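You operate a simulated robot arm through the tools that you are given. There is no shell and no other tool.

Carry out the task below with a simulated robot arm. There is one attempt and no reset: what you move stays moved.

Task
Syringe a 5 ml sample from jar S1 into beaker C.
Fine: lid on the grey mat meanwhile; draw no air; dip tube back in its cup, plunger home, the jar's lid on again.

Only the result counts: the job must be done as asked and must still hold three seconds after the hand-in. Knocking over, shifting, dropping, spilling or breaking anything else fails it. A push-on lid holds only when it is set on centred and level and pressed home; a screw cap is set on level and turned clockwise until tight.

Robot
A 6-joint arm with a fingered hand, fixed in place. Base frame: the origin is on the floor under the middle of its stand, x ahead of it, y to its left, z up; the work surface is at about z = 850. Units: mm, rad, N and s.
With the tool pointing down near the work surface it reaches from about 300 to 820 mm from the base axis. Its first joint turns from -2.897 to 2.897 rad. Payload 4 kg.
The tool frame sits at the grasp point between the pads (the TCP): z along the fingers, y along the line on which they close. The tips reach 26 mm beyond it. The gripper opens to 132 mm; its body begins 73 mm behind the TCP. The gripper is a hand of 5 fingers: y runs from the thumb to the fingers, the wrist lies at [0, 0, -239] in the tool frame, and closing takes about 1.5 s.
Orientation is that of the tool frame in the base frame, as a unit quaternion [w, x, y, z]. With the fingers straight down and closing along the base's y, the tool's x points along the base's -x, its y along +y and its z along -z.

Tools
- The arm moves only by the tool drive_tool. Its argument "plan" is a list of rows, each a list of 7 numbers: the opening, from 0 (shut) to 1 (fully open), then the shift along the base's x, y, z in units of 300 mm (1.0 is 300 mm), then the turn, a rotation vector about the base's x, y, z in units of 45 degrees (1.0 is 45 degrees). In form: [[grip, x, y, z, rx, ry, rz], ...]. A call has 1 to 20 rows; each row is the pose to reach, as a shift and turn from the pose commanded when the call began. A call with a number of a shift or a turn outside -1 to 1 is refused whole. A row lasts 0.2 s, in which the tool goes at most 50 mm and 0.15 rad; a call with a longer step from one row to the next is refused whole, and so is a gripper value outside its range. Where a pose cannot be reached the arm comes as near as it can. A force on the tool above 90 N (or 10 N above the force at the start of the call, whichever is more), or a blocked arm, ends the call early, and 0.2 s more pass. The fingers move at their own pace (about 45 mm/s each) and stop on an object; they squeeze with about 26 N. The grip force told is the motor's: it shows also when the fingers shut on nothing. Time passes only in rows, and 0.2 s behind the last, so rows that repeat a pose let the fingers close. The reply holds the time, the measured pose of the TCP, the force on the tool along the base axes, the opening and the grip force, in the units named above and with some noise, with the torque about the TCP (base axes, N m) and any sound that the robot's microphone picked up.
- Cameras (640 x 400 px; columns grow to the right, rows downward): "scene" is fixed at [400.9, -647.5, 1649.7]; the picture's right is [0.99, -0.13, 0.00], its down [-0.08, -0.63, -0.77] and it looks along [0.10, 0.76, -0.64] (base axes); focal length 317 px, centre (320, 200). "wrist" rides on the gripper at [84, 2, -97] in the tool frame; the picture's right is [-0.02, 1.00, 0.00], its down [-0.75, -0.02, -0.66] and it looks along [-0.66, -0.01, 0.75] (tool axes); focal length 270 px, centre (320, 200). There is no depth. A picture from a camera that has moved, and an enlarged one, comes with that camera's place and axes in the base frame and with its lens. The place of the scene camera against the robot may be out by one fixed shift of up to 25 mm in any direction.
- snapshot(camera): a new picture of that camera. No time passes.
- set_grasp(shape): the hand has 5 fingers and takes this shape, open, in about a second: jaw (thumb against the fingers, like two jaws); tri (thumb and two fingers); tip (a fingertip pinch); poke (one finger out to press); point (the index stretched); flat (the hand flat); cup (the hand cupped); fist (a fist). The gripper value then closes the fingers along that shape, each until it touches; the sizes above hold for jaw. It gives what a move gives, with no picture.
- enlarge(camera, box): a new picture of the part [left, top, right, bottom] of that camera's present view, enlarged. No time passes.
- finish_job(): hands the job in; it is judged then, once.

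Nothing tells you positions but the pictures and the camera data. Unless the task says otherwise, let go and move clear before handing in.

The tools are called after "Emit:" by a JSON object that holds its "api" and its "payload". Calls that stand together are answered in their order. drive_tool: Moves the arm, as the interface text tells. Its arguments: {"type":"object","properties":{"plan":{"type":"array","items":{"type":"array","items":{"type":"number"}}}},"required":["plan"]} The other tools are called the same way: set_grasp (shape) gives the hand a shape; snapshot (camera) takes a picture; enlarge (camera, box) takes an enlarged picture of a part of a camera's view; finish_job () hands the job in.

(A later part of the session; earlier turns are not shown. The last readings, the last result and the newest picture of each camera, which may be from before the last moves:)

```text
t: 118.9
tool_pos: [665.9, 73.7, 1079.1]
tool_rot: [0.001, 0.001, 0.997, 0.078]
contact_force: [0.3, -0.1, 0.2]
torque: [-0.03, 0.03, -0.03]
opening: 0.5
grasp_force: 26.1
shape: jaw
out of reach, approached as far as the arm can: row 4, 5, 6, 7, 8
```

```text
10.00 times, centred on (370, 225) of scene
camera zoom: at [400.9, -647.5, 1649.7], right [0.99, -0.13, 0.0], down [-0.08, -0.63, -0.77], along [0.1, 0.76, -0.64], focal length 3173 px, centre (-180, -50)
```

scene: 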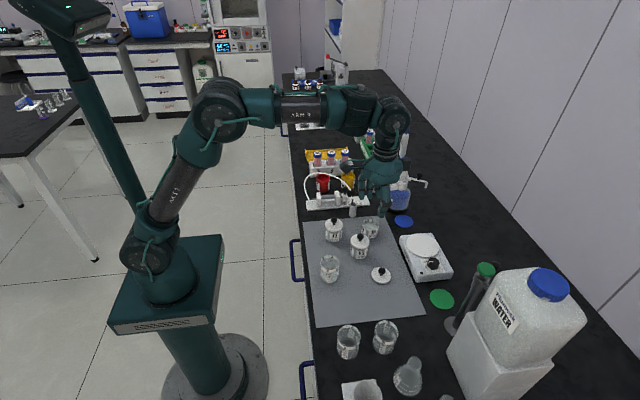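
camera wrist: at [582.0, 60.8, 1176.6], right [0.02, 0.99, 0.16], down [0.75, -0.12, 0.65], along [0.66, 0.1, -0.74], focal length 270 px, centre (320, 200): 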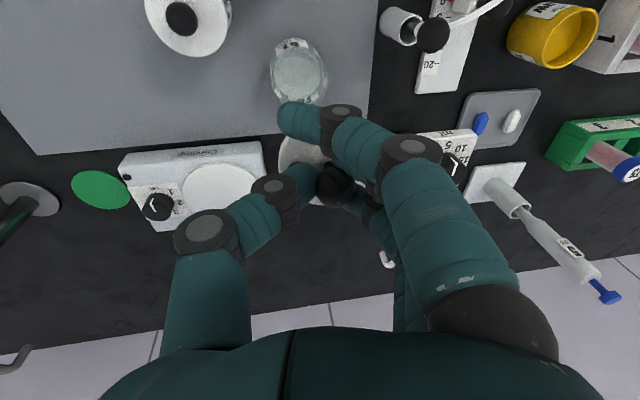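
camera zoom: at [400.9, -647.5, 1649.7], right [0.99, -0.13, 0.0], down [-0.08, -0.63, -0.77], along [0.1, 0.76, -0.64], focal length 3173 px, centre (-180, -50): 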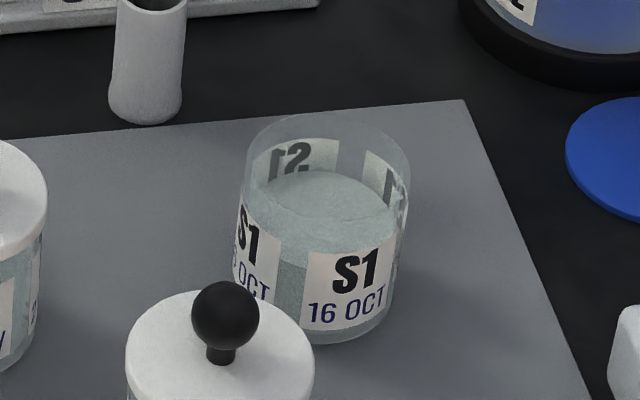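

S1's rim centre is now about (666, 84). The last pose was at the edge of reach, so I'll descend toward the jar, where it should be reachable, and re-check.

Emit:
{"api": "drive_tool", "payload": {"plan": [[0, 0, 0, -0.06, 0, 0, 0], [0, 0, 0, -0.13, 0, 0, 0], [0, 0, 0, -0.2, 0, 0, 0], [0, 0, 0, -0.2, 0, 0, 0]]}}

Emit:
{"api": "snapshot", "payload": {"camera": "wrist"}}

Emit:
{"api": "enlarge", "payload": {"camera": "scene", "box": [345, 185, 405, 245]}}

```text
t: 119.9
tool_pos: [666.1, 72.0, 1018.7]
tool_rot: [0.0, 0.0, 0.997, 0.079]
contact_force: [-0.3, -0.6, 0.3]
torque: [-0.01, 0.0, 0.01]
opening: 0.3
grasp_force: 25.6
shape: jaw
```

```text
taken
camera wrist: at [582.1, 59.5, 1115.7], right [0.02, 0.99, 0.16], down [0.75, -0.12, 0.65], along [0.66, 0.1, -0.75], focal length 270 px, centre (320, 200)
```

wrist: 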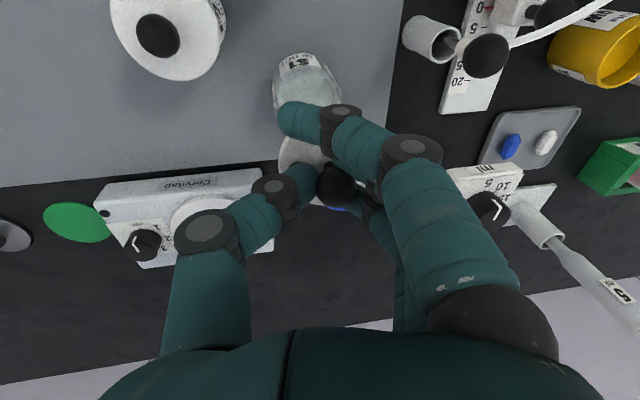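

```text
6.67 times, centred on (375, 215) of scene
camera zoom: at [400.9, -647.5, 1649.7], right [0.99, -0.13, 0.0], down [-0.08, -0.63, -0.77], along [0.1, 0.76, -0.64], focal length 2115 px, centre (-47, 100)
```

zoom: 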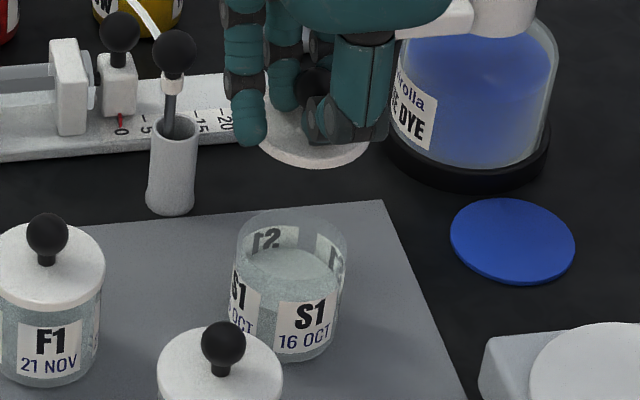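

Emit:
{"api": "drive_tool", "payload": {"plan": [[0, -0.01, 0.002, -0.04, 0, 0, 0], [0, -0.01, 0.002, -0.09, 0, 0, 0], [0, -0.01, 0.002, -0.14, 0, 0, 0], [0, -0.01, 0.002, -0.17, 0, 0, 0], [0, -0.01, 0.002, -0.17, 0, 0, 0]]}}

Emit:
{"api": "snapshot", "payload": {"camera": "wrist"}}

Emit:
{"api": "enlarge", "payload": {"camera": "scene", "box": [350, 195, 395, 240]}}

Emit:
{"api": "enlarge", "payload": {"camera": "wrist", "box": [230, 40, 410, 220]}}

```text
t: 121.1
tool_pos: [662.9, 73.2, 967.5]
tool_rot: [0.0, 0.0, 0.997, 0.08]
contact_force: [0.2, -0.4, 0.1]
torque: [-0.03, 0.02, 0.03]
opening: 0.2
grasp_force: 25.6
shape: jaw
```

```text
taken
camera wrist: at [578.9, 60.0, 1064.5], right [0.02, 0.99, 0.16], down [0.75, -0.12, 0.65], along [0.66, 0.1, -0.75], focal length 270 px, centre (320, 200)
```

wrist: 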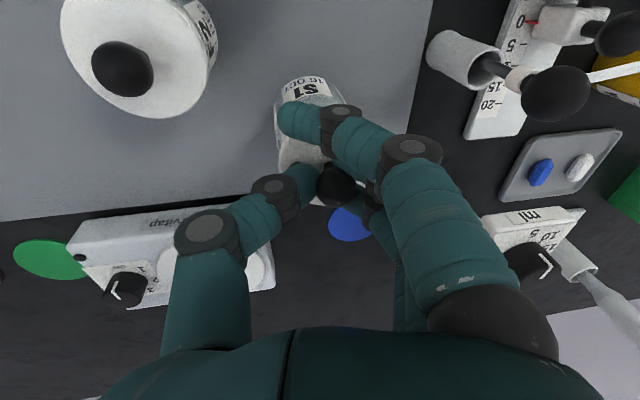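

```text
8.89 times, centred on (372, 218) of scene
camera zoom: at [400.9, -647.5, 1649.7], right [0.99, -0.13, 0.0], down [-0.08, -0.63, -0.77], along [0.1, 0.76, -0.64], focal length 2820 px, centre (-147, 44)
```

zoom: 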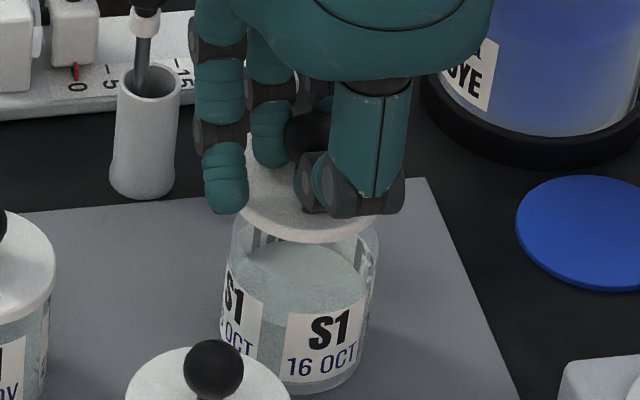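

```text
2.22 times, centred on (320, 130) of wrist
camera zoom: at [578.9, 60.0, 1064.5], right [0.02, 0.99, 0.16], down [0.75, -0.12, 0.65], along [0.66, 0.1, -0.75], focal length 601 px, centre (320, 356)
```

zoom: 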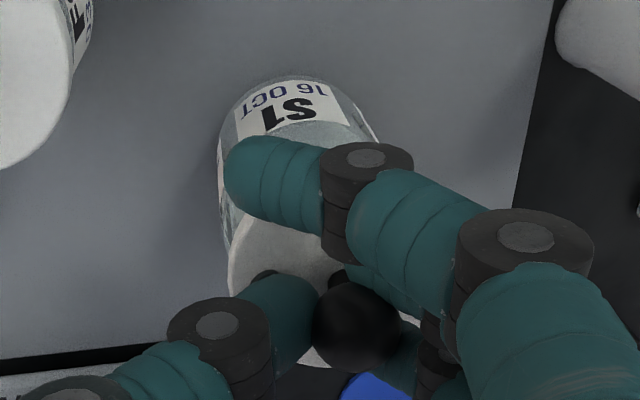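

Emit:
{"api": "enlarge", "payload": {"camera": "scene", "box": [358, 208, 382, 232]}}

Emit:
{"api": "enlarge", "payload": {"camera": "wrist", "box": [260, 60, 360, 220]}}

```text
16.00 times, centred on (370, 220) of scene
camera zoom: at [400.9, -647.5, 1649.7], right [0.99, -0.13, 0.0], down [-0.08, -0.63, -0.77], along [0.1, 0.76, -0.64], focal length 5076 px, centre (-480, -120)
```

zoom: 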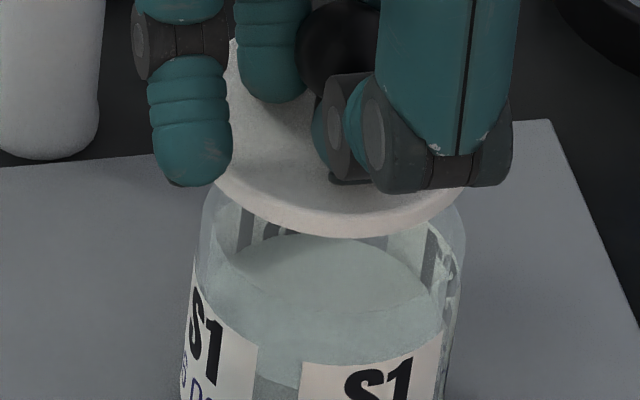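

```text
2.50 times, centred on (310, 140) of wrist
camera zoom: at [578.9, 60.0, 1064.5], right [0.02, 0.99, 0.16], down [0.75, -0.12, 0.65], along [0.66, 0.1, -0.75], focal length 676 px, centre (345, 350)
```

zoom: 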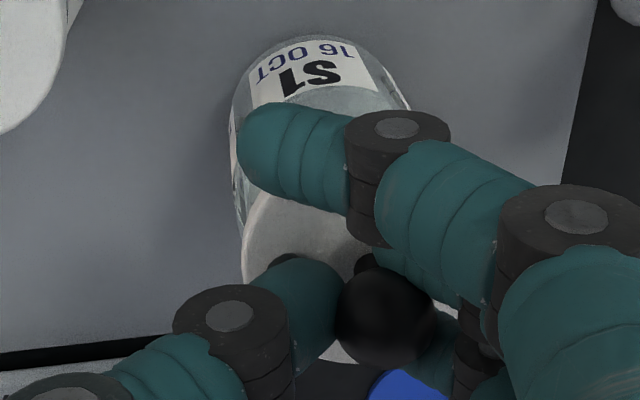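

The lid is about 20 mm above S1 and aligned within about 1–1.5 mm. I'll fine-shift and lower to just above the rim, then check again.

Emit:
{"api": "drive_tool", "payload": {"plan": [[0, -0.0025, -0.004, -0.01, 0, 0, 0], [0, -0.0025, -0.004, -0.025, 0, 0, 0], [0, -0.0025, -0.004, -0.04, 0, 0, 0], [0, -0.0025, -0.004, -0.055, 0, 0, 0], [0, -0.0025, -0.004, -0.055, 0, 0, 0]]}}

Emit:
{"api": "enlarge", "payload": {"camera": "scene", "box": [358, 208, 382, 232]}}

Emit:
{"api": "enlarge", "payload": {"camera": "wrist", "box": [260, 60, 360, 220]}}

```text
t: 122.3
tool_pos: [662.8, 72.1, 950.5]
tool_rot: [0.0, 0.0, 0.997, 0.078]
contact_force: [0.7, 0.0, -0.7]
torque: [0.01, 0.0, -0.02]
opening: 0.3
grasp_force: 25.0
shape: jaw
```

```text
16.00 times, centred on (370, 220) of scene
camera zoom: at [400.9, -647.5, 1649.7], right [0.99, -0.13, 0.0], down [-0.08, -0.63, -0.77], along [0.1, 0.76, -0.64], focal length 5076 px, centre (-480, -120)
```

zoom: 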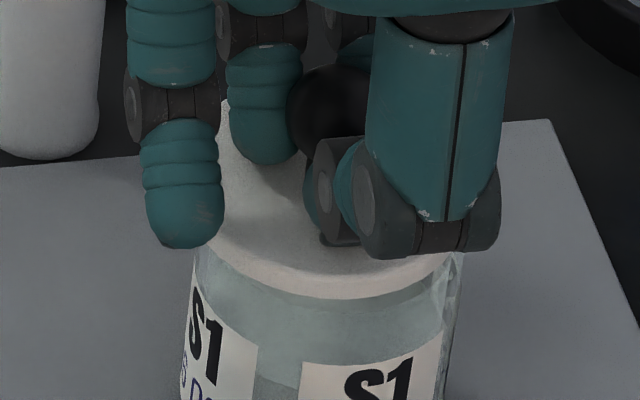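

```text
2.50 times, centred on (310, 140) of wrist
camera zoom: at [578.5, 59.2, 1048.5], right [0.02, 0.99, 0.16], down [0.75, -0.12, 0.65], along [0.66, 0.1, -0.75], focal length 676 px, centre (345, 350)
```

zoom: 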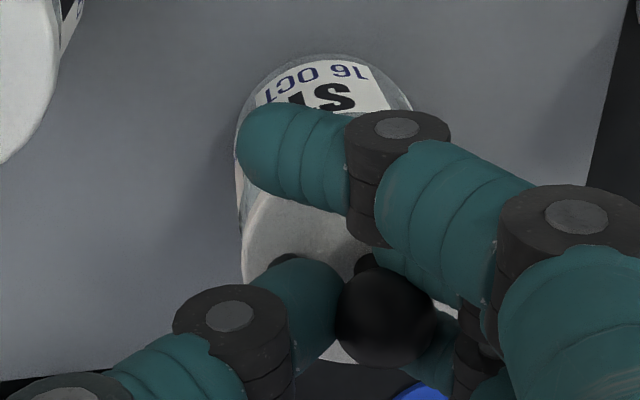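

Emit:
{"api": "drive_tool", "payload": {"plan": [[0, 0, -0.0047, 0, 0, 0, 0], [0, 0, -0.0047, -0.004, 0, 0, 0], [0, 0, -0.0047, -0.008, 0, 0, 0], [0, 0, -0.0047, -0.012, 0, 0, 0], [0, 0, -0.0047, -0.012, 0, 0, 0]]}}

Emit:
{"api": "enlarge", "payload": {"camera": "scene", "box": [358, 208, 382, 232]}}

```text
t: 123.5
tool_pos: [662.4, 69.9, 947.7]
tool_rot: [0.0, 0.0, 0.997, 0.079]
contact_force: [0.1, -0.3, 0.6]
torque: [-0.02, -0.03, 0.0]
opening: 0.6
grasp_force: 25.7
shape: jaw
```

```text
16.00 times, centred on (370, 220) of scene
camera zoom: at [400.9, -647.5, 1649.7], right [0.99, -0.13, 0.0], down [-0.08, -0.63, -0.77], along [0.1, 0.76, -0.64], focal length 5076 px, centre (-480, -120)
```

zoom: 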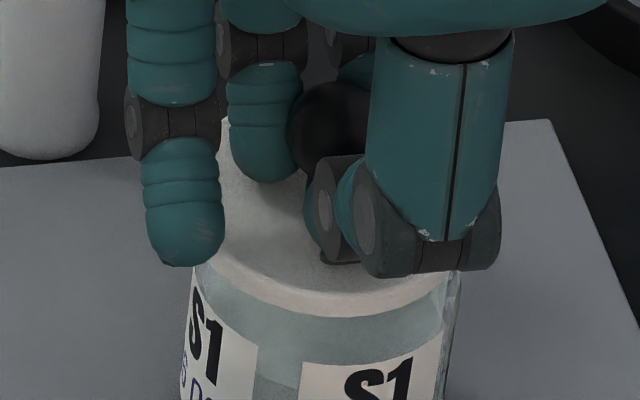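

Emit:
{"api": "drive_tool", "payload": {"plan": [[0, 0, 0, -0.004, 0, 0, 0], [0, 0, 0, -0.008, 0, 0, 0], [0, 0, 0, -0.008, 0, 0, 0]]}}

Emit:
{"api": "enlarge", "payload": {"camera": "scene", "box": [358, 208, 382, 232]}}

Emit:
{"api": "enlarge", "payload": {"camera": "wrist", "box": [260, 60, 360, 220]}}

```text
t: 124.3
tool_pos: [663.2, 70.1, 947.8]
tool_rot: [0.002, -0.001, 0.997, 0.079]
contact_force: [0.5, -1.9, 16.5]
torque: [0.22, 0.33, 0.03]
opening: 0.6
grasp_force: 26.5
shape: jaw
```

```text
16.00 times, centred on (370, 220) of scene
camera zoom: at [400.9, -647.5, 1649.7], right [0.99, -0.13, 0.0], down [-0.08, -0.63, -0.77], along [0.1, 0.76, -0.64], focal length 5076 px, centre (-480, -120)
```

zoom: 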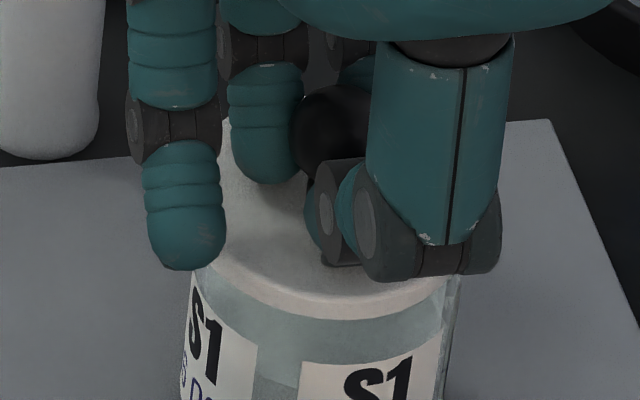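

```text
2.50 times, centred on (310, 140) of wrist
camera zoom: at [578.7, 57.8, 1043.6], right [0.02, 0.99, 0.16], down [0.75, -0.12, 0.65], along [0.66, 0.1, -0.74], focal length 676 px, centre (345, 350)
```

zoom: 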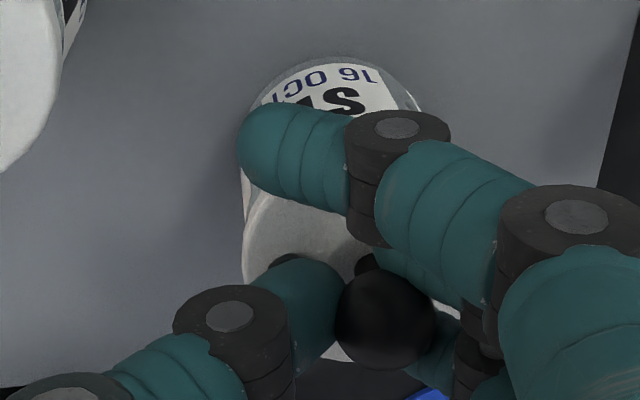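

The lid is on the rim (16.5 N contact). I'll ease off and release so it settles level, then check its seating before pressing it home.

Emit:
{"api": "drive_tool", "payload": {"plan": [[0, 0, 0, 0.003, 0, 0, 0], [0.08, 0, 0, 0.004, 0, 0, 0], [0.14, 0, 0, 0.004, 0, 0, 0], [0.2, 0, 0, 0.004, 0, 0, 0], [0.26, 0, 0, 0.004, 0, 0, 0], [0.32, 0, 0, 0.004, 0, 0, 0], [0.38, 0, 0, 0.004, 0, 0, 0], [0.42, 0, 0, 0.004, 0, 0, 0], [0.42, 0, 0, 0.004, 0, 0, 0]]}}

Emit:
{"api": "snapshot", "payload": {"camera": "wrist"}}

Emit:
{"api": "enlarge", "payload": {"camera": "scene", "box": [350, 205, 390, 245]}}

Emit:
{"api": "enlarge", "payload": {"camera": "wrist", "box": [230, 40, 410, 220]}}

```text
t: 126.3
tool_pos: [663.6, 69.3, 945.7]
tool_rot: [0.001, 0.0, 0.997, 0.079]
contact_force: [-0.4, -0.3, 1.9]
torque: [-0.02, 0.0, 0.0]
opening: 54.3
grasp_force: 0.0
shape: jaw
```

```text
taken
camera wrist: at [578.7, 57.7, 1043.8], right [0.02, 0.99, 0.16], down [0.75, -0.12, 0.65], along [0.66, 0.1, -0.75], focal length 270 px, centre (320, 200)
```

wrist: 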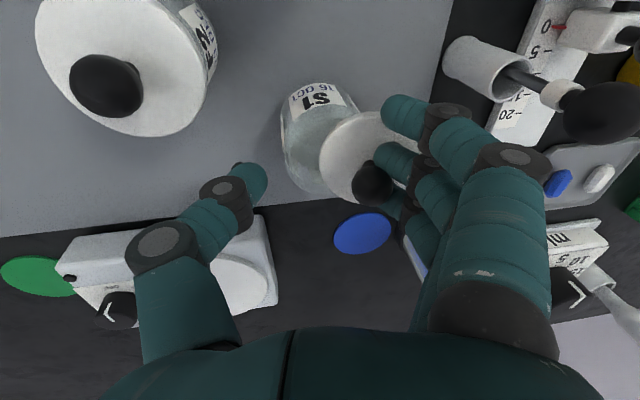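

```text
10.00 times, centred on (370, 225) of scene
camera zoom: at [400.9, -647.5, 1649.7], right [0.99, -0.13, 0.0], down [-0.08, -0.63, -0.77], along [0.1, 0.76, -0.64], focal length 3173 px, centre (-180, -50)
```

zoom: 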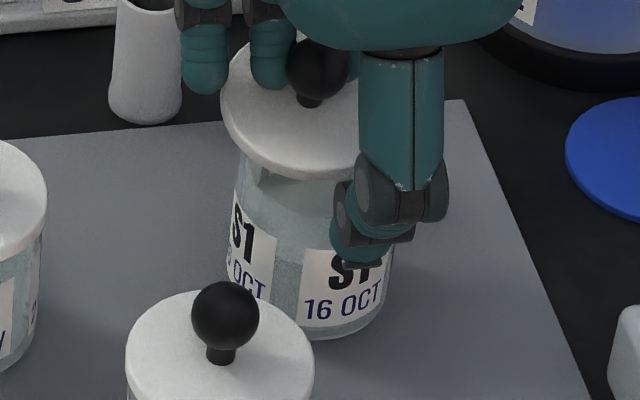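

```text
2.22 times, centred on (320, 130) of wrist
camera zoom: at [578.7, 57.7, 1043.8], right [0.02, 0.99, 0.16], down [0.75, -0.12, 0.65], along [0.66, 0.1, -0.75], focal length 601 px, centre (320, 356)
```

zoom: 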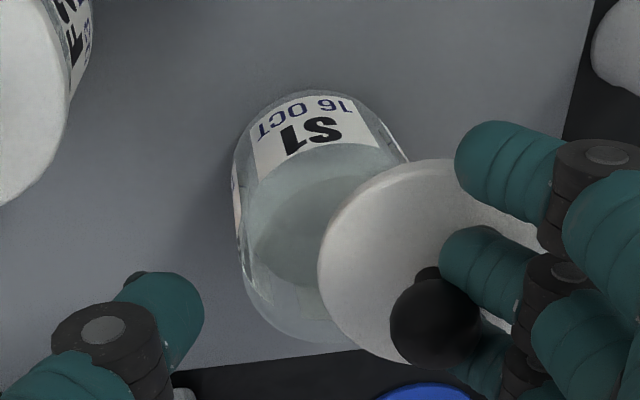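

Opening dragged the lid about 20 mm toward +y, so it is resting half on the rim. I'll close again slowly in the same pose, which should bring it back over the jar, and then redo the release with the hand upright.

Emit:
{"api": "drive_tool", "payload": {"plan": [[0.38, 0, 0, 0, 0, 0, 0], [0.35, 0, 0, 0, 0, 0, 0], [0.32, 0, 0, 0, 0, 0, 0], [0.29, 0, 0, 0, 0, 0, 0], [0.26, 0, 0, 0, 0, 0, 0], [0.26, 0, 0, 0, 0, 0, 0]]}}

Emit:
{"api": "enlarge", "payload": {"camera": "scene", "box": [350, 205, 390, 245]}}

Emit:
{"api": "enlarge", "payload": {"camera": "wrist", "box": [230, 40, 410, 220]}}

```text
t: 127.7
tool_pos: [662.0, 70.5, 946.6]
tool_rot: [-0.001, 0.001, 0.997, 0.078]
contact_force: [-0.6, 0.0, 0.3]
torque: [-0.03, -0.03, 0.02]
opening: 34.9
grasp_force: 0.1
shape: jaw
```

```text
10.00 times, centred on (370, 225) of scene
camera zoom: at [400.9, -647.5, 1649.7], right [0.99, -0.13, 0.0], down [-0.08, -0.63, -0.77], along [0.1, 0.76, -0.64], focal length 3173 px, centre (-180, -50)
```

zoom: 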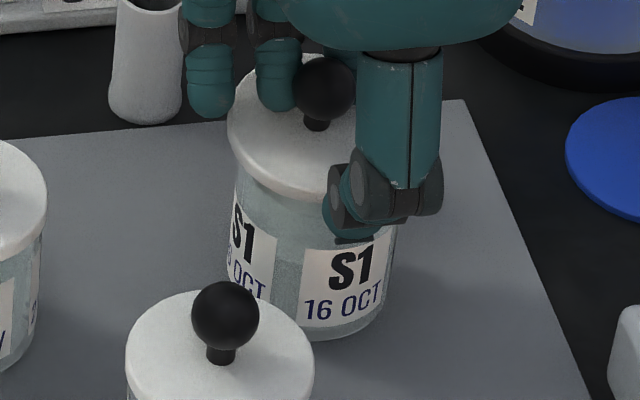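

```text
2.22 times, centred on (320, 130) of wrist
camera zoom: at [578.7, 57.8, 1043.7], right [0.02, 0.99, 0.16], down [0.75, -0.12, 0.65], along [0.66, 0.1, -0.75], focal length 601 px, centre (320, 356)
```

zoom: 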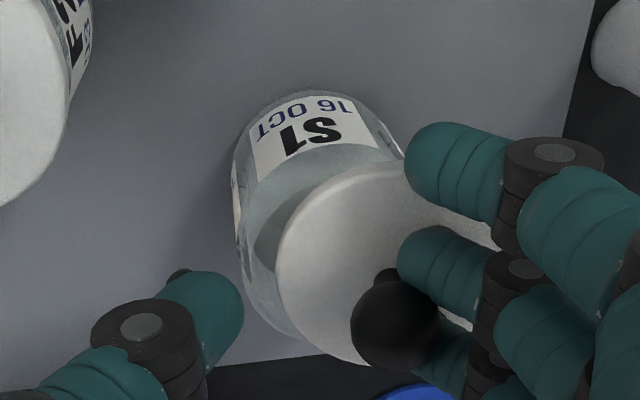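

The lid is sliding back over the jar without moving it. I'll continue closing.

Emit:
{"api": "drive_tool", "payload": {"plan": [[0.23, 0, 0, 0, 0, 0, 0], [0.2, 0, 0, 0, 0, 0, 0], [0.17, 0, 0, 0, 0, 0, 0], [0.14, 0, 0, 0, 0, 0, 0], [0.11, 0, 0, 0, 0, 0, 0], [0.11, 0, 0, 0, 0, 0, 0]]}}

Emit:
{"api": "enlarge", "payload": {"camera": "scene", "box": [350, 205, 390, 245]}}

Emit:
{"api": "enlarge", "payload": {"camera": "wrist", "box": [230, 40, 410, 220]}}

```text
t: 129.1
tool_pos: [662.8, 70.2, 948.3]
tool_rot: [0.0, 0.001, 0.997, 0.078]
contact_force: [-0.2, -0.4, -0.1]
torque: [0.0, 0.02, -0.01]
opening: 15.4
grasp_force: 0.0
shape: jaw
```

```text
10.00 times, centred on (370, 225) of scene
camera zoom: at [400.9, -647.5, 1649.7], right [0.99, -0.13, 0.0], down [-0.08, -0.63, -0.77], along [0.1, 0.76, -0.64], focal length 3173 px, centre (-180, -50)
```

zoom: 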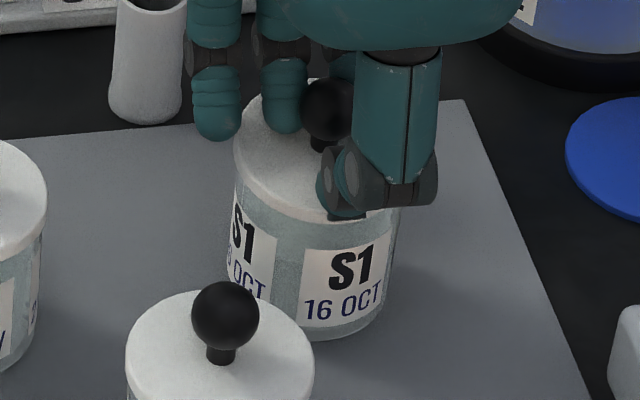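

```text
2.22 times, centred on (320, 130) of wrist
camera zoom: at [578.7, 57.8, 1043.7], right [0.02, 0.99, 0.16], down [0.75, -0.12, 0.65], along [0.66, 0.1, -0.75], focal length 601 px, centre (320, 356)
```

zoom: 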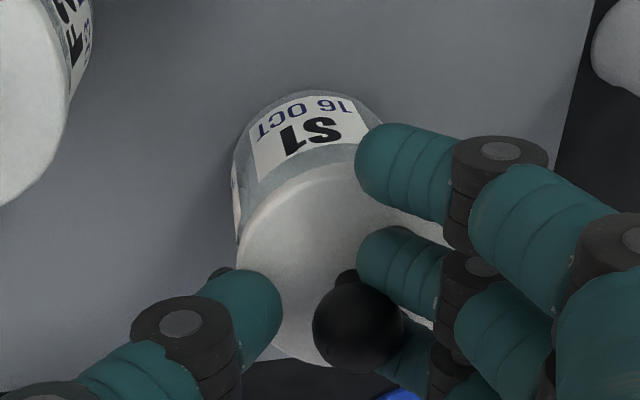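

Emit:
{"api": "enlarge", "payload": {"camera": "scene", "box": [356, 212, 384, 240]}}

Emit:
{"api": "enlarge", "payload": {"camera": "wrist", "box": [270, 70, 370, 210]}}

```text
14.29 times, centred on (370, 226) of scene
camera zoom: at [400.9, -647.5, 1649.7], right [0.99, -0.13, 0.0], down [-0.08, -0.63, -0.77], along [0.1, 0.76, -0.64], focal length 4533 px, centre (-394, -171)
```

zoom: 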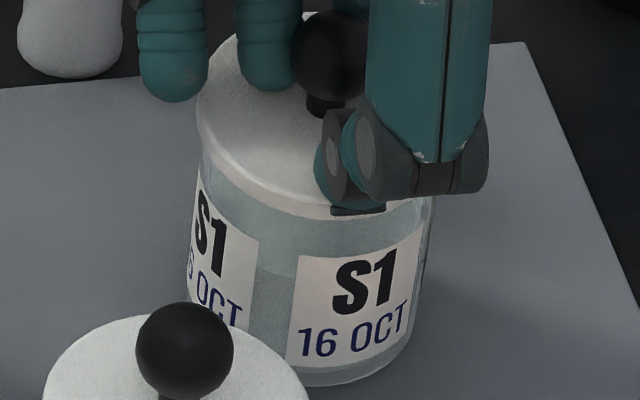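

```text
2.86 times, centred on (320, 140) of wrist
camera zoom: at [578.7, 57.8, 1043.7], right [0.02, 0.99, 0.16], down [0.75, -0.12, 0.65], along [0.66, 0.1, -0.75], focal length 772 px, centre (320, 371)
```

zoom: 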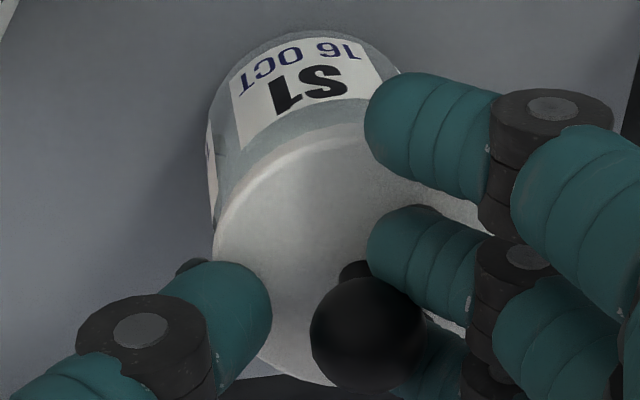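

The lid now looks centred and flush on S1. I'll open a few millimetres to test whether it stays put this time.

Emit:
{"api": "drive_tool", "payload": {"plan": [[0.14, 0, 0, 0, 0, 0, 0], [0.17, 0, 0, 0, 0, 0, 0], [0.17, 0, 0, 0, 0, 0, 0]]}}

Emit:
{"api": "enlarge", "payload": {"camera": "wrist", "box": [230, 40, 410, 220]}}

Emit:
{"api": "enlarge", "payload": {"camera": "scene", "box": [356, 212, 384, 240]}}

```text
t: 129.9
tool_pos: [662.9, 70.1, 947.1]
tool_rot: [0.0, 0.001, 0.997, 0.079]
contact_force: [-0.1, 0.1, -0.5]
torque: [-0.02, 0.02, 0.0]
opening: 21.9
grasp_force: 0.1
shape: jaw
```

```text
2.22 times, centred on (320, 130) of wrist
camera zoom: at [578.7, 57.8, 1043.7], right [0.02, 0.99, 0.16], down [0.75, -0.12, 0.65], along [0.66, 0.1, -0.75], focal length 601 px, centre (320, 356)
```

zoom: 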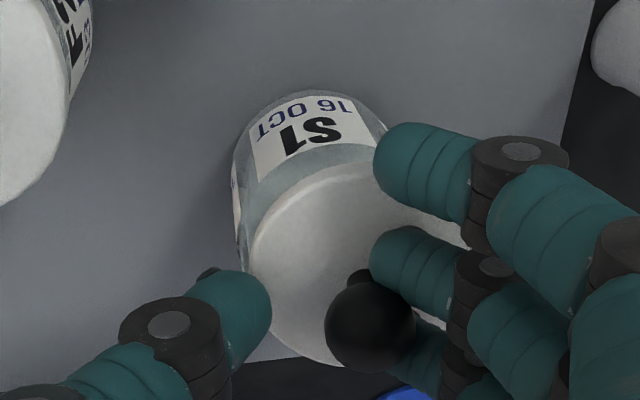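

```text
14.29 times, centred on (370, 226) of scene
camera zoom: at [400.9, -647.5, 1649.7], right [0.99, -0.13, 0.0], down [-0.08, -0.63, -0.77], along [0.1, 0.76, -0.64], focal length 4533 px, centre (-394, -171)
```

zoom: 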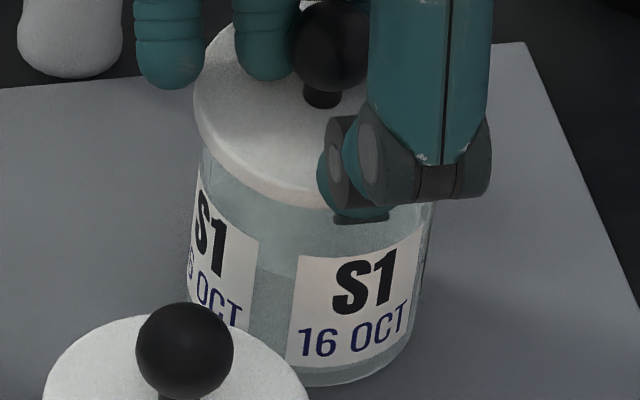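

The ball follows because the rolled hand's fingertips sit under it and lift that side of the lid. I'll push it back to centre, then un-roll the hand to vertical so the fingertips drop away from under the ball.

Emit:
{"api": "drive_tool", "payload": {"plan": [[0.14, 0, 0, 0, 0, 0, 0], [0.11, 0, 0, 0, 0, 0, 0], [0.11, 0, 0, 0, 0, 0, 0], [0.11, 0, 0.0045, 0, -0.067, 0, 0], [0.11, 0, 0.009, 0, -0.134, 0, 0], [0.11, 0, 0.0133, 0, -0.2, 0, 0], [0.11, 0, 0.0133, 0, -0.2, 0, 0]]}}

Emit:
{"api": "enlarge", "payload": {"camera": "wrist", "box": [230, 40, 410, 220]}}

Emit:
{"api": "enlarge", "payload": {"camera": "scene", "box": [356, 212, 384, 240]}}

```text
t: 131.5
tool_pos: [663.2, 74.6, 947.1]
tool_rot: [0.001, 0.0, 1.0, 0.0]
contact_force: [0.1, -0.2, -0.1]
torque: [-0.02, 0.01, -0.01]
opening: 15.5
grasp_force: 0.1
shape: jaw
```

```text
2.22 times, centred on (320, 130) of wrist
camera zoom: at [578.9, 76.7, 1045.0], right [0.02, 1.0, 0.0], down [0.75, -0.02, 0.66], along [0.66, -0.01, -0.75], focal length 601 px, centre (320, 356)
```

zoom: 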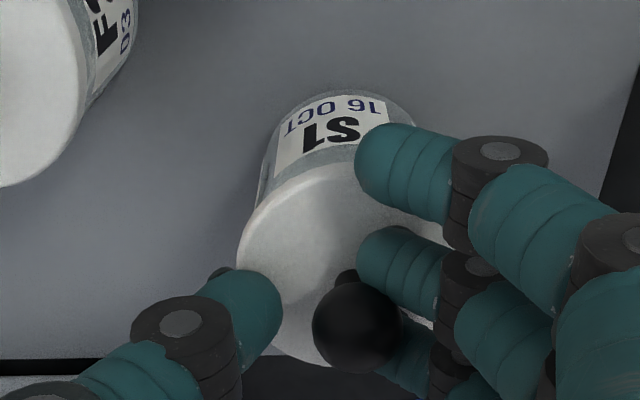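

```text
14.29 times, centred on (370, 226) of scene
camera zoom: at [400.9, -647.5, 1649.7], right [0.99, -0.13, 0.0], down [-0.08, -0.63, -0.77], along [0.1, 0.76, -0.64], focal length 4533 px, centre (-394, -171)
```

zoom: 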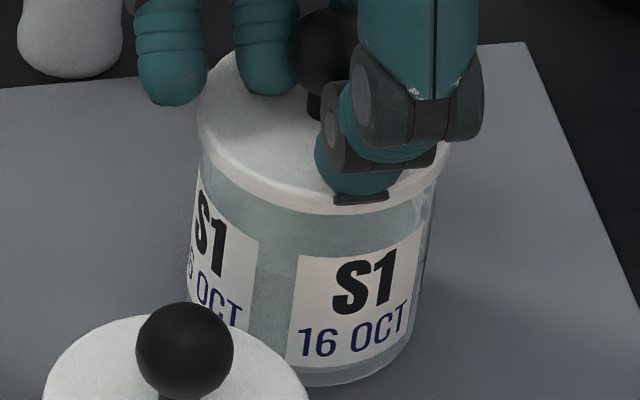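

Emit:
{"api": "enlarge", "payload": {"camera": "scene", "box": [358, 210, 382, 230]}}

Emit:
{"api": "snapshot", "payload": {"camera": "wrist"}}

Emit:
{"api": "enlarge", "payload": {"camera": "wrist", "box": [280, 110, 380, 210]}}

```text
16.00 times, centred on (370, 220) of scene
camera zoom: at [400.9, -647.5, 1649.7], right [0.99, -0.13, 0.0], down [-0.08, -0.63, -0.77], along [0.1, 0.76, -0.64], focal length 5076 px, centre (-480, -120)
```

zoom: 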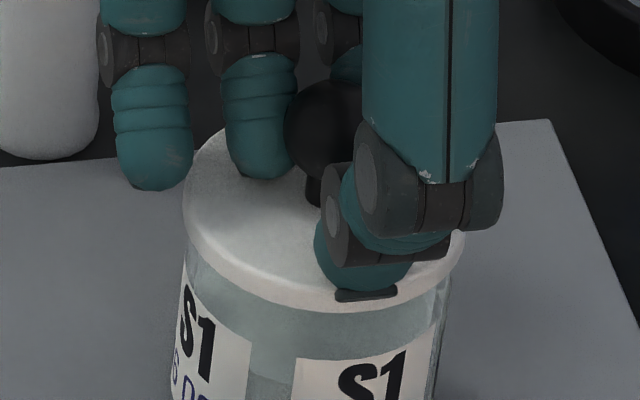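

```text
taken
camera wrist: at [578.9, 76.7, 1045.0], right [0.02, 1.0, 0.0], down [0.75, -0.02, 0.66], along [0.66, -0.01, -0.75], focal length 270 px, centre (320, 200)
```

wrist: 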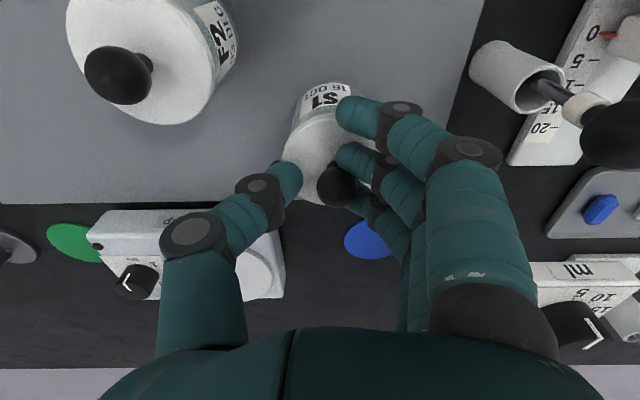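

```text
4.00 times, centred on (330, 160) of wrist
camera zoom: at [578.9, 76.7, 1045.0], right [0.02, 1.0, 0.0], down [0.75, -0.02, 0.66], along [0.66, -0.01, -0.75], focal length 1081 px, centre (280, 360)
```

zoom: 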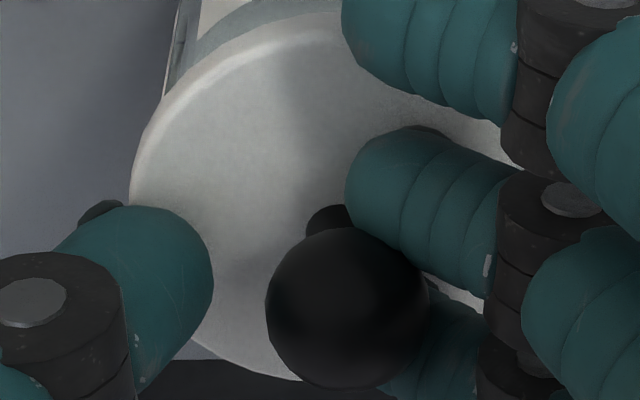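

The lid seems to be hooked on the fingertips between ball and lid top. I'll close fully to hold it securely, check its pose, then try pressing straight down to seat it.

Emit:
{"api": "drive_tool", "payload": {"plan": [[0.08, 0, 0, 0, 0, 0, 0], [0.05, 0, 0, 0, 0, 0, 0], [0.02, 0, 0, 0, 0, 0, 0], [0, 0, 0, 0, 0, 0, 0], [0, 0, 0, 0, 0, 0, 0], [0, 0, 0, 0, 0, 0, 0]]}}

Emit:
{"api": "enlarge", "payload": {"camera": "wrist", "box": [230, 40, 410, 220]}}

Emit:
{"api": "enlarge", "payload": {"camera": "scene", "box": [356, 212, 384, 240]}}

```text
t: 132.9
tool_pos: [663.4, 73.9, 946.3]
tool_rot: [0.001, 0.001, 1.0, -0.001]
contact_force: [-0.3, -0.9, -0.9]
torque: [-0.01, -0.02, 0.0]
opening: 5.6
grasp_force: 26.4
shape: jaw
```

```text
2.22 times, centred on (320, 130) of wrist
camera zoom: at [578.9, 76.6, 1045.0], right [0.02, 1.0, 0.0], down [0.75, -0.02, 0.66], along [0.66, -0.01, -0.75], focal length 601 px, centre (320, 356)
```

zoom: 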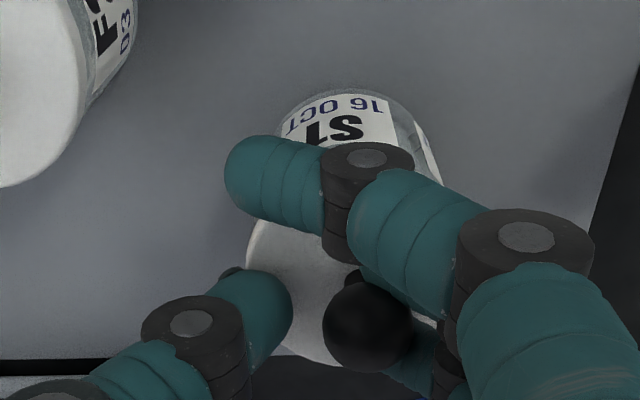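

```text
14.29 times, centred on (370, 226) of scene
camera zoom: at [400.9, -647.5, 1649.7], right [0.99, -0.13, 0.0], down [-0.08, -0.63, -0.77], along [0.1, 0.76, -0.64], focal length 4533 px, centre (-394, -171)
```

zoom: 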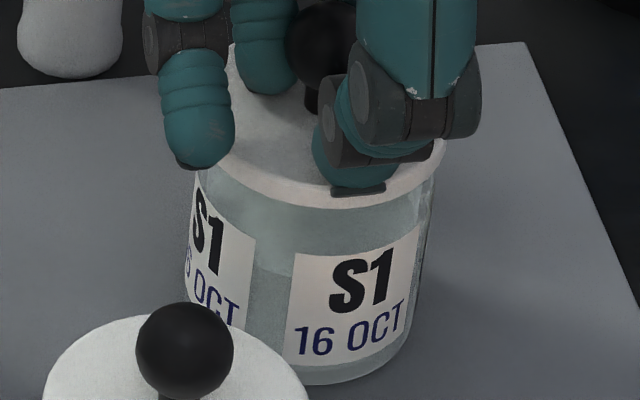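

Emit:
{"api": "drive_tool", "payload": {"plan": [[0, 0, 0, 0.005, 0, 0, 0], [0, 0, 0, 0.012, 0, 0, 0], [0, 0, 0, 0.02, 0, 0, 0], [0, 0, 0, 0.02, 0, 0, 0]]}}

Emit:
{"api": "enlarge", "payload": {"camera": "wrist", "box": [230, 40, 410, 220]}}

Emit:
{"api": "enlarge", "payload": {"camera": "scene", "box": [356, 208, 384, 236]}}

```text
t: 133.9
tool_pos: [662.7, 73.9, 952.8]
tool_rot: [0.0, 0.001, 1.0, 0.0]
contact_force: [-0.4, -0.2, -0.7]
torque: [-0.01, 0.0, 0.01]
opening: 5.6
grasp_force: 25.2
shape: jaw
```

```text
2.22 times, centred on (320, 130) of wrist
camera zoom: at [579.2, 76.8, 1050.9], right [0.02, 1.0, 0.0], down [0.75, -0.02, 0.66], along [0.66, -0.01, -0.75], focal length 601 px, centre (320, 356)
```

zoom: 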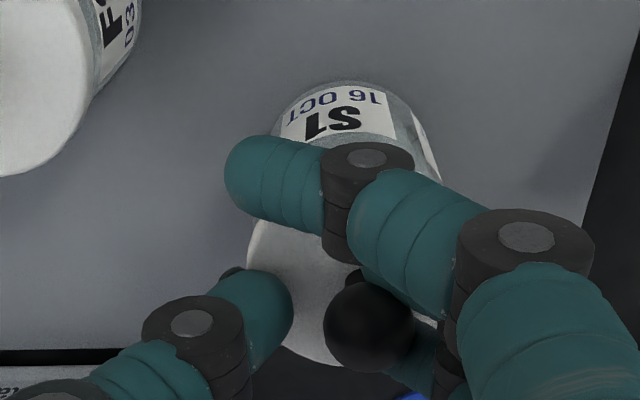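

```text
14.29 times, centred on (370, 222) of scene
camera zoom: at [400.9, -647.5, 1649.7], right [0.99, -0.13, 0.0], down [-0.08, -0.63, -0.77], along [0.1, 0.76, -0.64], focal length 4533 px, centre (-394, -114)
```

zoom: 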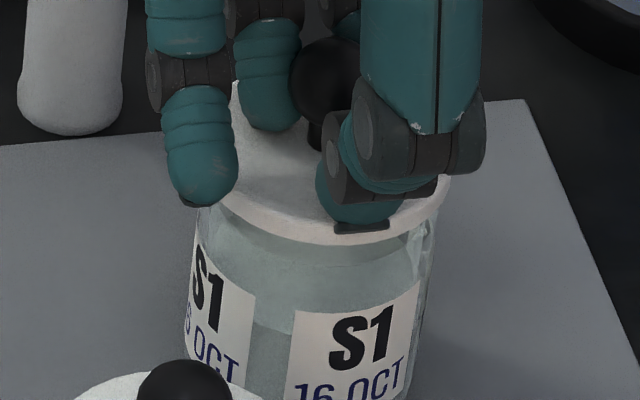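

The lid lifts with the hand, so the ball has jammed between two fingers. The safe fix is to take it back to the mat, free it there, and regrip higher on the ball with the fingertips.

Emit:
{"api": "drive_tool", "payload": {"plan": [[0, 0, 0, 0.05, 0, 0, 0], [0, 0, 0, 0.15, 0, 0, 0], [0, 0, 0, 0.23, 0, 0, 0], [0, -0.005, -0.08, 0.23, 0, 0, 0], [0, -0.01, -0.2, 0.23, 0, 0, 0], [0, -0.015, -0.32, 0.23, 0, 0, 0], [0, -0.02, -0.44, 0.23, 0, 0, 0], [0, -0.023, -0.54, 0.23, 0, 0, 0], [0, -0.023, -0.593, 0.2, 0, 0, 0], [0, -0.023, -0.593, 0.1, 0, 0, 0], [0, -0.023, -0.593, 0, 0, 0, 0], [0, -0.023, -0.593, -0.1, 0, 0, 0], [0, -0.023, -0.593, -0.16, 0, 0, 0], [0, -0.023, -0.593, -0.16, 0, 0, 0]]}}

Emit:
{"api": "enlarge", "payload": {"camera": "scene", "box": [350, 200, 430, 290]}}

Emit:
{"api": "enlarge", "payload": {"camera": "wrist", "box": [230, 40, 410, 220]}}

```text
t: 136.9
tool_pos: [655.4, -103.9, 904.7]
tool_rot: [0.001, 0.001, 1.0, 0.0]
contact_force: [0.2, 0.5, -0.9]
torque: [0.0, -0.01, 0.0]
opening: 5.4
grasp_force: 25.9
shape: jaw
```

```text
4.44 times, centred on (390, 245) of scene
camera zoom: at [400.9, -647.5, 1649.7], right [0.99, -0.13, 0.0], down [-0.08, -0.63, -0.77], along [0.1, 0.76, -0.64], focal length 1410 px, centre (9, 0)
```

zoom: 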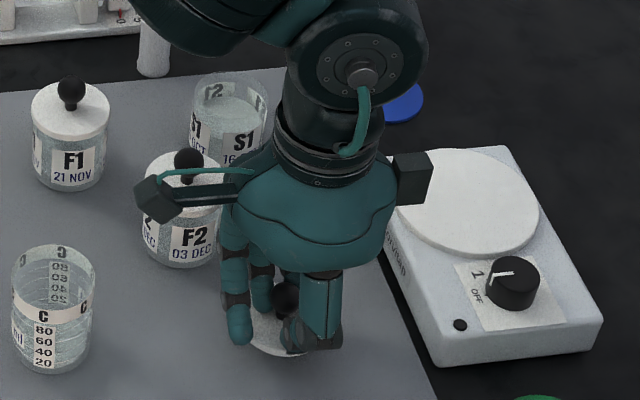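

```text
2.22 times, centred on (320, 130) of wrist
camera zoom: at [571.7, -100.7, 1002.1], right [0.02, 1.0, 0.0], down [0.75, -0.02, 0.66], along [0.66, -0.01, -0.75], focal length 601 px, centre (320, 356)
```

zoom: 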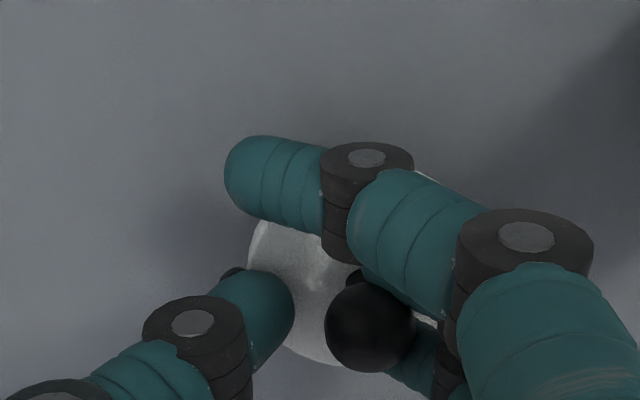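

Emit:
{"api": "drive_tool", "payload": {"plan": [[0, 0, 0, -0.012, 0, 0, 0], [0, 0, 0, -0.024, 0, 0, 0], [0, 0, 0, -0.034, 0, 0, 0], [0, 0, 0, -0.034, 0, 0, 0]]}}

```text
t: 137.9
tool_pos: [656.0, -104.6, 894.4]
tool_rot: [0.0, 0.001, 1.0, 0.0]
contact_force: [-0.4, 0.5, 0.0]
torque: [0.01, 0.02, 0.0]
opening: 5.6
grasp_force: 25.5
shape: jaw
```

Emit:
{"api": "drive_tool", "payload": {"plan": [[0, 0, 0, -0.005, 0, 0, 0], [0, 0, 0, -0.01, 0, 0, 0], [0, 0, 0, -0.01, 0, 0, 0]]}}

Emit:
{"api": "enlarge", "payload": {"camera": "wrist", "box": [230, 40, 410, 220]}}

Emit:
{"api": "enlarge", "payload": {"camera": "scene", "box": [370, 235, 410, 275]}}

```text
t: 138.7
tool_pos: [655.4, -104.9, 891.1]
tool_rot: [0.0, 0.001, 1.0, 0.0]
contact_force: [-0.9, 0.1, 4.3]
torque: [0.13, 0.01, 0.02]
opening: 5.8
grasp_force: 26.0
shape: jaw
```

```text
2.22 times, centred on (320, 130) of wrist
camera zoom: at [571.8, -101.0, 989.7], right [0.02, 1.0, 0.0], down [0.75, -0.02, 0.66], along [0.66, -0.01, -0.75], focal length 601 px, centre (320, 356)
```

zoom: 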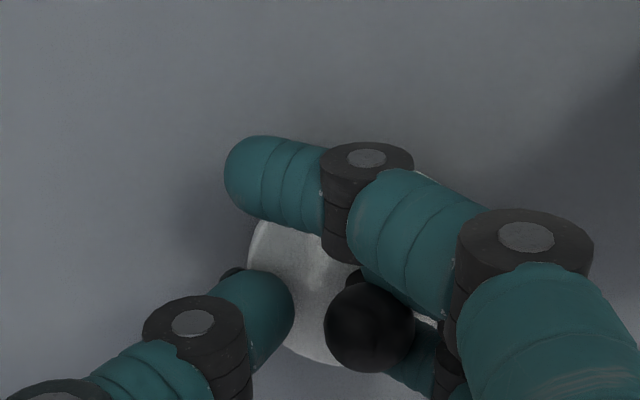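

```text
10.00 times, centred on (390, 255) of scene
camera zoom: at [400.9, -647.5, 1649.7], right [0.99, -0.13, 0.0], down [-0.08, -0.63, -0.77], along [0.1, 0.76, -0.64], focal length 3173 px, centre (-380, -350)
```

zoom: 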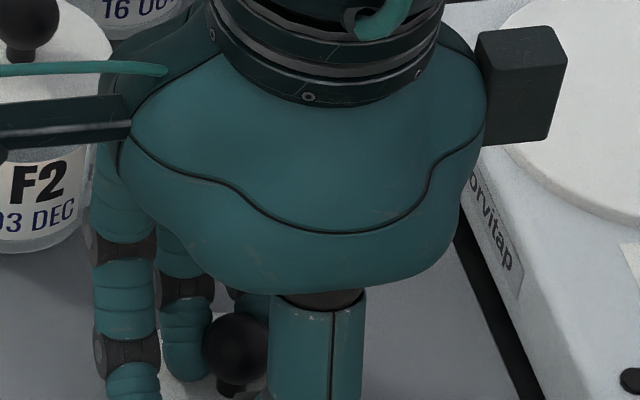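

Emit:
{"api": "drive_tool", "payload": {"plan": [[0, 0, 0, -0.005, 0, 0, 0], [0, 0, 0, -0.007, 0, 0, 0], [0.45, 0, 0, -0.003, 0, 0, 0], [0.45, 0, 0, -0.003, 0, 0, 0], [0.45, 0, 0, -0.003, 0, 0, 0], [0.45, 0, 0, -0.003, 0, 0, 0], [0.45, 0, 0, -0.003, 0, 0, 0]]}}

Emit:
{"api": "enlarge", "payload": {"camera": "wrist", "box": [230, 40, 410, 220]}}

```text
t: 140.3
tool_pos: [655.6, -104.0, 891.3]
tool_rot: [0.0, 0.001, 1.0, 0.0]
contact_force: [-0.8, -1.1, 3.2]
torque: [0.05, 0.01, 0.01]
opening: 57.9
grasp_force: 0.0
shape: jaw
```

```text
2.22 times, centred on (320, 130) of wrist
camera zoom: at [571.8, -101.0, 988.6], right [0.02, 1.0, 0.0], down [0.75, -0.02, 0.66], along [0.66, -0.01, -0.75], focal length 601 px, centre (320, 356)
```

zoom: 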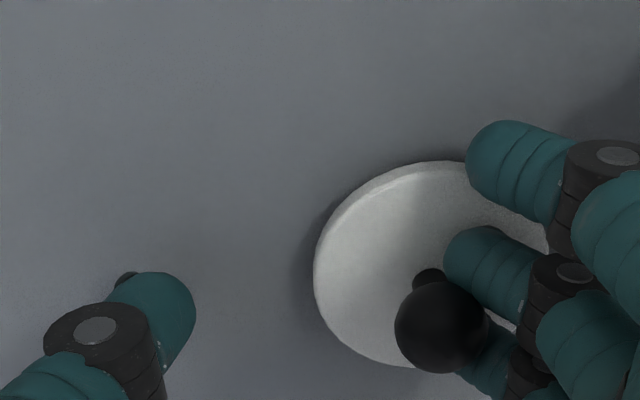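

The ball is still jammed between the fingers. I'll open the hand fully, moving it sideways to match so the lid stays put on the mat, to see if the wider spread frees it.

Emit:
{"api": "drive_tool", "payload": {"plan": [[0.58, 0, -0.029, 0.002, 0, 0, 0], [0.72, 0, -0.06, 0.002, 0, 0, 0], [0.86, 0, -0.091, 0.002, 0, 0, 0], [1.0, 0, -0.122, 0.002, 0, 0, 0], [1.0, 0, -0.122, 0.002, 0, 0, 0], [1.0, 0, -0.122, 0.002, 0, 0, 0]]}}

Emit:
{"api": "snapshot", "payload": {"camera": "wrist"}}

Emit:
{"api": "enlarge", "payload": {"camera": "wrist", "box": [320, 60, 520, 220]}}

```text
t: 141.7
tool_pos: [655.1, -140.0, 890.8]
tool_rot: [-0.001, 0.001, 1.0, 0.0]
contact_force: [0.9, -0.5, 0.5]
torque: [0.01, 0.03, -0.04]
opening: 131.9
grasp_force: 0.2
shape: jaw
```

```text
taken
camera wrist: at [572.1, -138.1, 989.3], right [0.02, 1.0, 0.0], down [0.75, -0.02, 0.66], along [0.66, -0.01, -0.75], focal length 270 px, centre (320, 200)
```

wrist: 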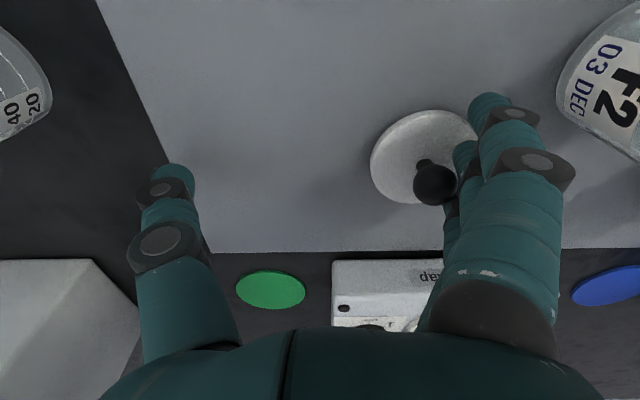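

```text
2.50 times, centred on (420, 140) of wrist
camera zoom: at [572.1, -138.1, 989.3], right [0.02, 1.0, 0.0], down [0.75, -0.02, 0.66], along [0.66, -0.01, -0.75], focal length 676 px, centre (70, 350)
```

zoom: 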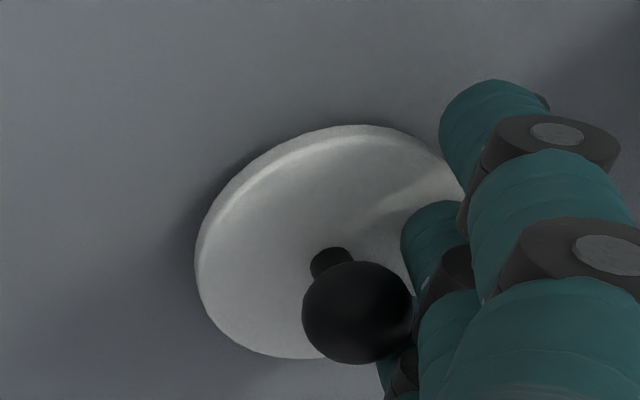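

Emit:
{"api": "drive_tool", "payload": {"plan": [[1, 0, 0.015, 0, 0, 0, 0], [1, 0, 0.03, 0, 0, 0, 0], [1, 0, 0.03, 0, 0, 0, 0]]}}

Emit:
{"api": "enlarge", "payload": {"camera": "wrist", "box": [320, 60, 520, 220]}}

```text
t: 142.5
tool_pos: [656.0, -131.1, 890.6]
tool_rot: [0.001, 0.0, 1.0, 0.0]
contact_force: [0.0, -0.2, 0.2]
torque: [0.0, -0.01, -0.01]
opening: 131.6
grasp_force: 0.0
shape: jaw
```

```text
2.50 times, centred on (420, 140) of wrist
camera zoom: at [572.2, -128.8, 989.2], right [0.02, 1.0, 0.0], down [0.75, -0.02, 0.66], along [0.66, -0.01, -0.75], focal length 676 px, centre (70, 350)
```

zoom: 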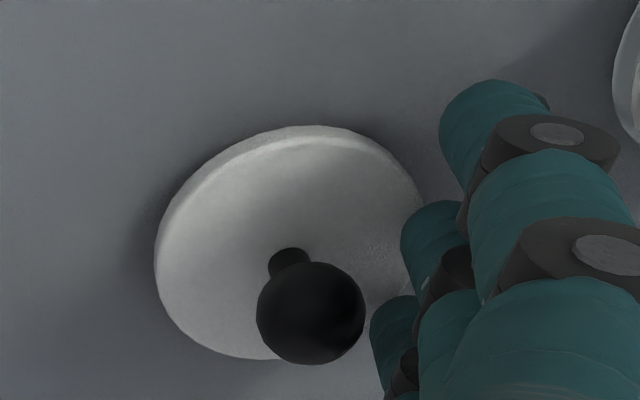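

The lid is free on the mat near (660, -80). I'll rise, recentre, and regrip it by the tips at the ball's equator. This keeps the fingers clear of the lid top.

Emit:
{"api": "drive_tool", "payload": {"plan": [[1, 0, 0.008, 0.03, 0, 0, 0], [1, 0, 0.008, 0.1, 0, 0, 0], [1, 0, 0.008, 0.2, 0, 0, 0], [0.6, 0, 0.05, 0.27, 0, 0, 0], [0.45, 0.003, 0.1, 0.27, 0, 0, 0], [0.45, 0.007, 0.14, 0.27, 0, 0, 0], [0.45, 0.007, 0.14, 0.27, 0, 0, 0]]}}

Emit:
{"api": "snapshot", "payload": {"camera": "wrist"}}

Emit:
{"api": "enlarge", "payload": {"camera": "wrist", "box": [240, 50, 400, 170]}}

```text
t: 144.1
tool_pos: [657.7, -89.1, 972.8]
tool_rot: [0.0, 0.0, 1.0, 0.0]
contact_force: [0.0, 0.4, 0.2]
torque: [-0.04, 0.01, -0.01]
opening: 60.5
grasp_force: 0.0
shape: jaw
```

```text
taken
camera wrist: at [574.0, -86.5, 1070.4], right [0.02, 1.0, 0.0], down [0.75, -0.02, 0.66], along [0.66, -0.01, -0.75], focal length 270 px, centre (320, 200)
```

wrist: 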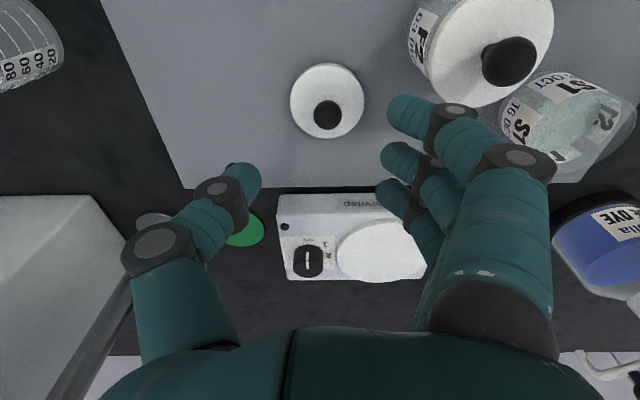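

```text
3.33 times, centred on (320, 110) of wrist
camera zoom: at [574.0, -86.5, 1070.4], right [0.02, 1.0, 0.0], down [0.75, -0.02, 0.66], along [0.66, -0.01, -0.75], focal length 901 px, centre (320, 500)
```

zoom: 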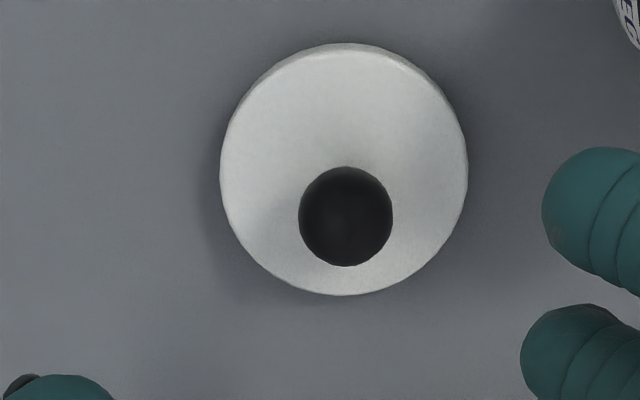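

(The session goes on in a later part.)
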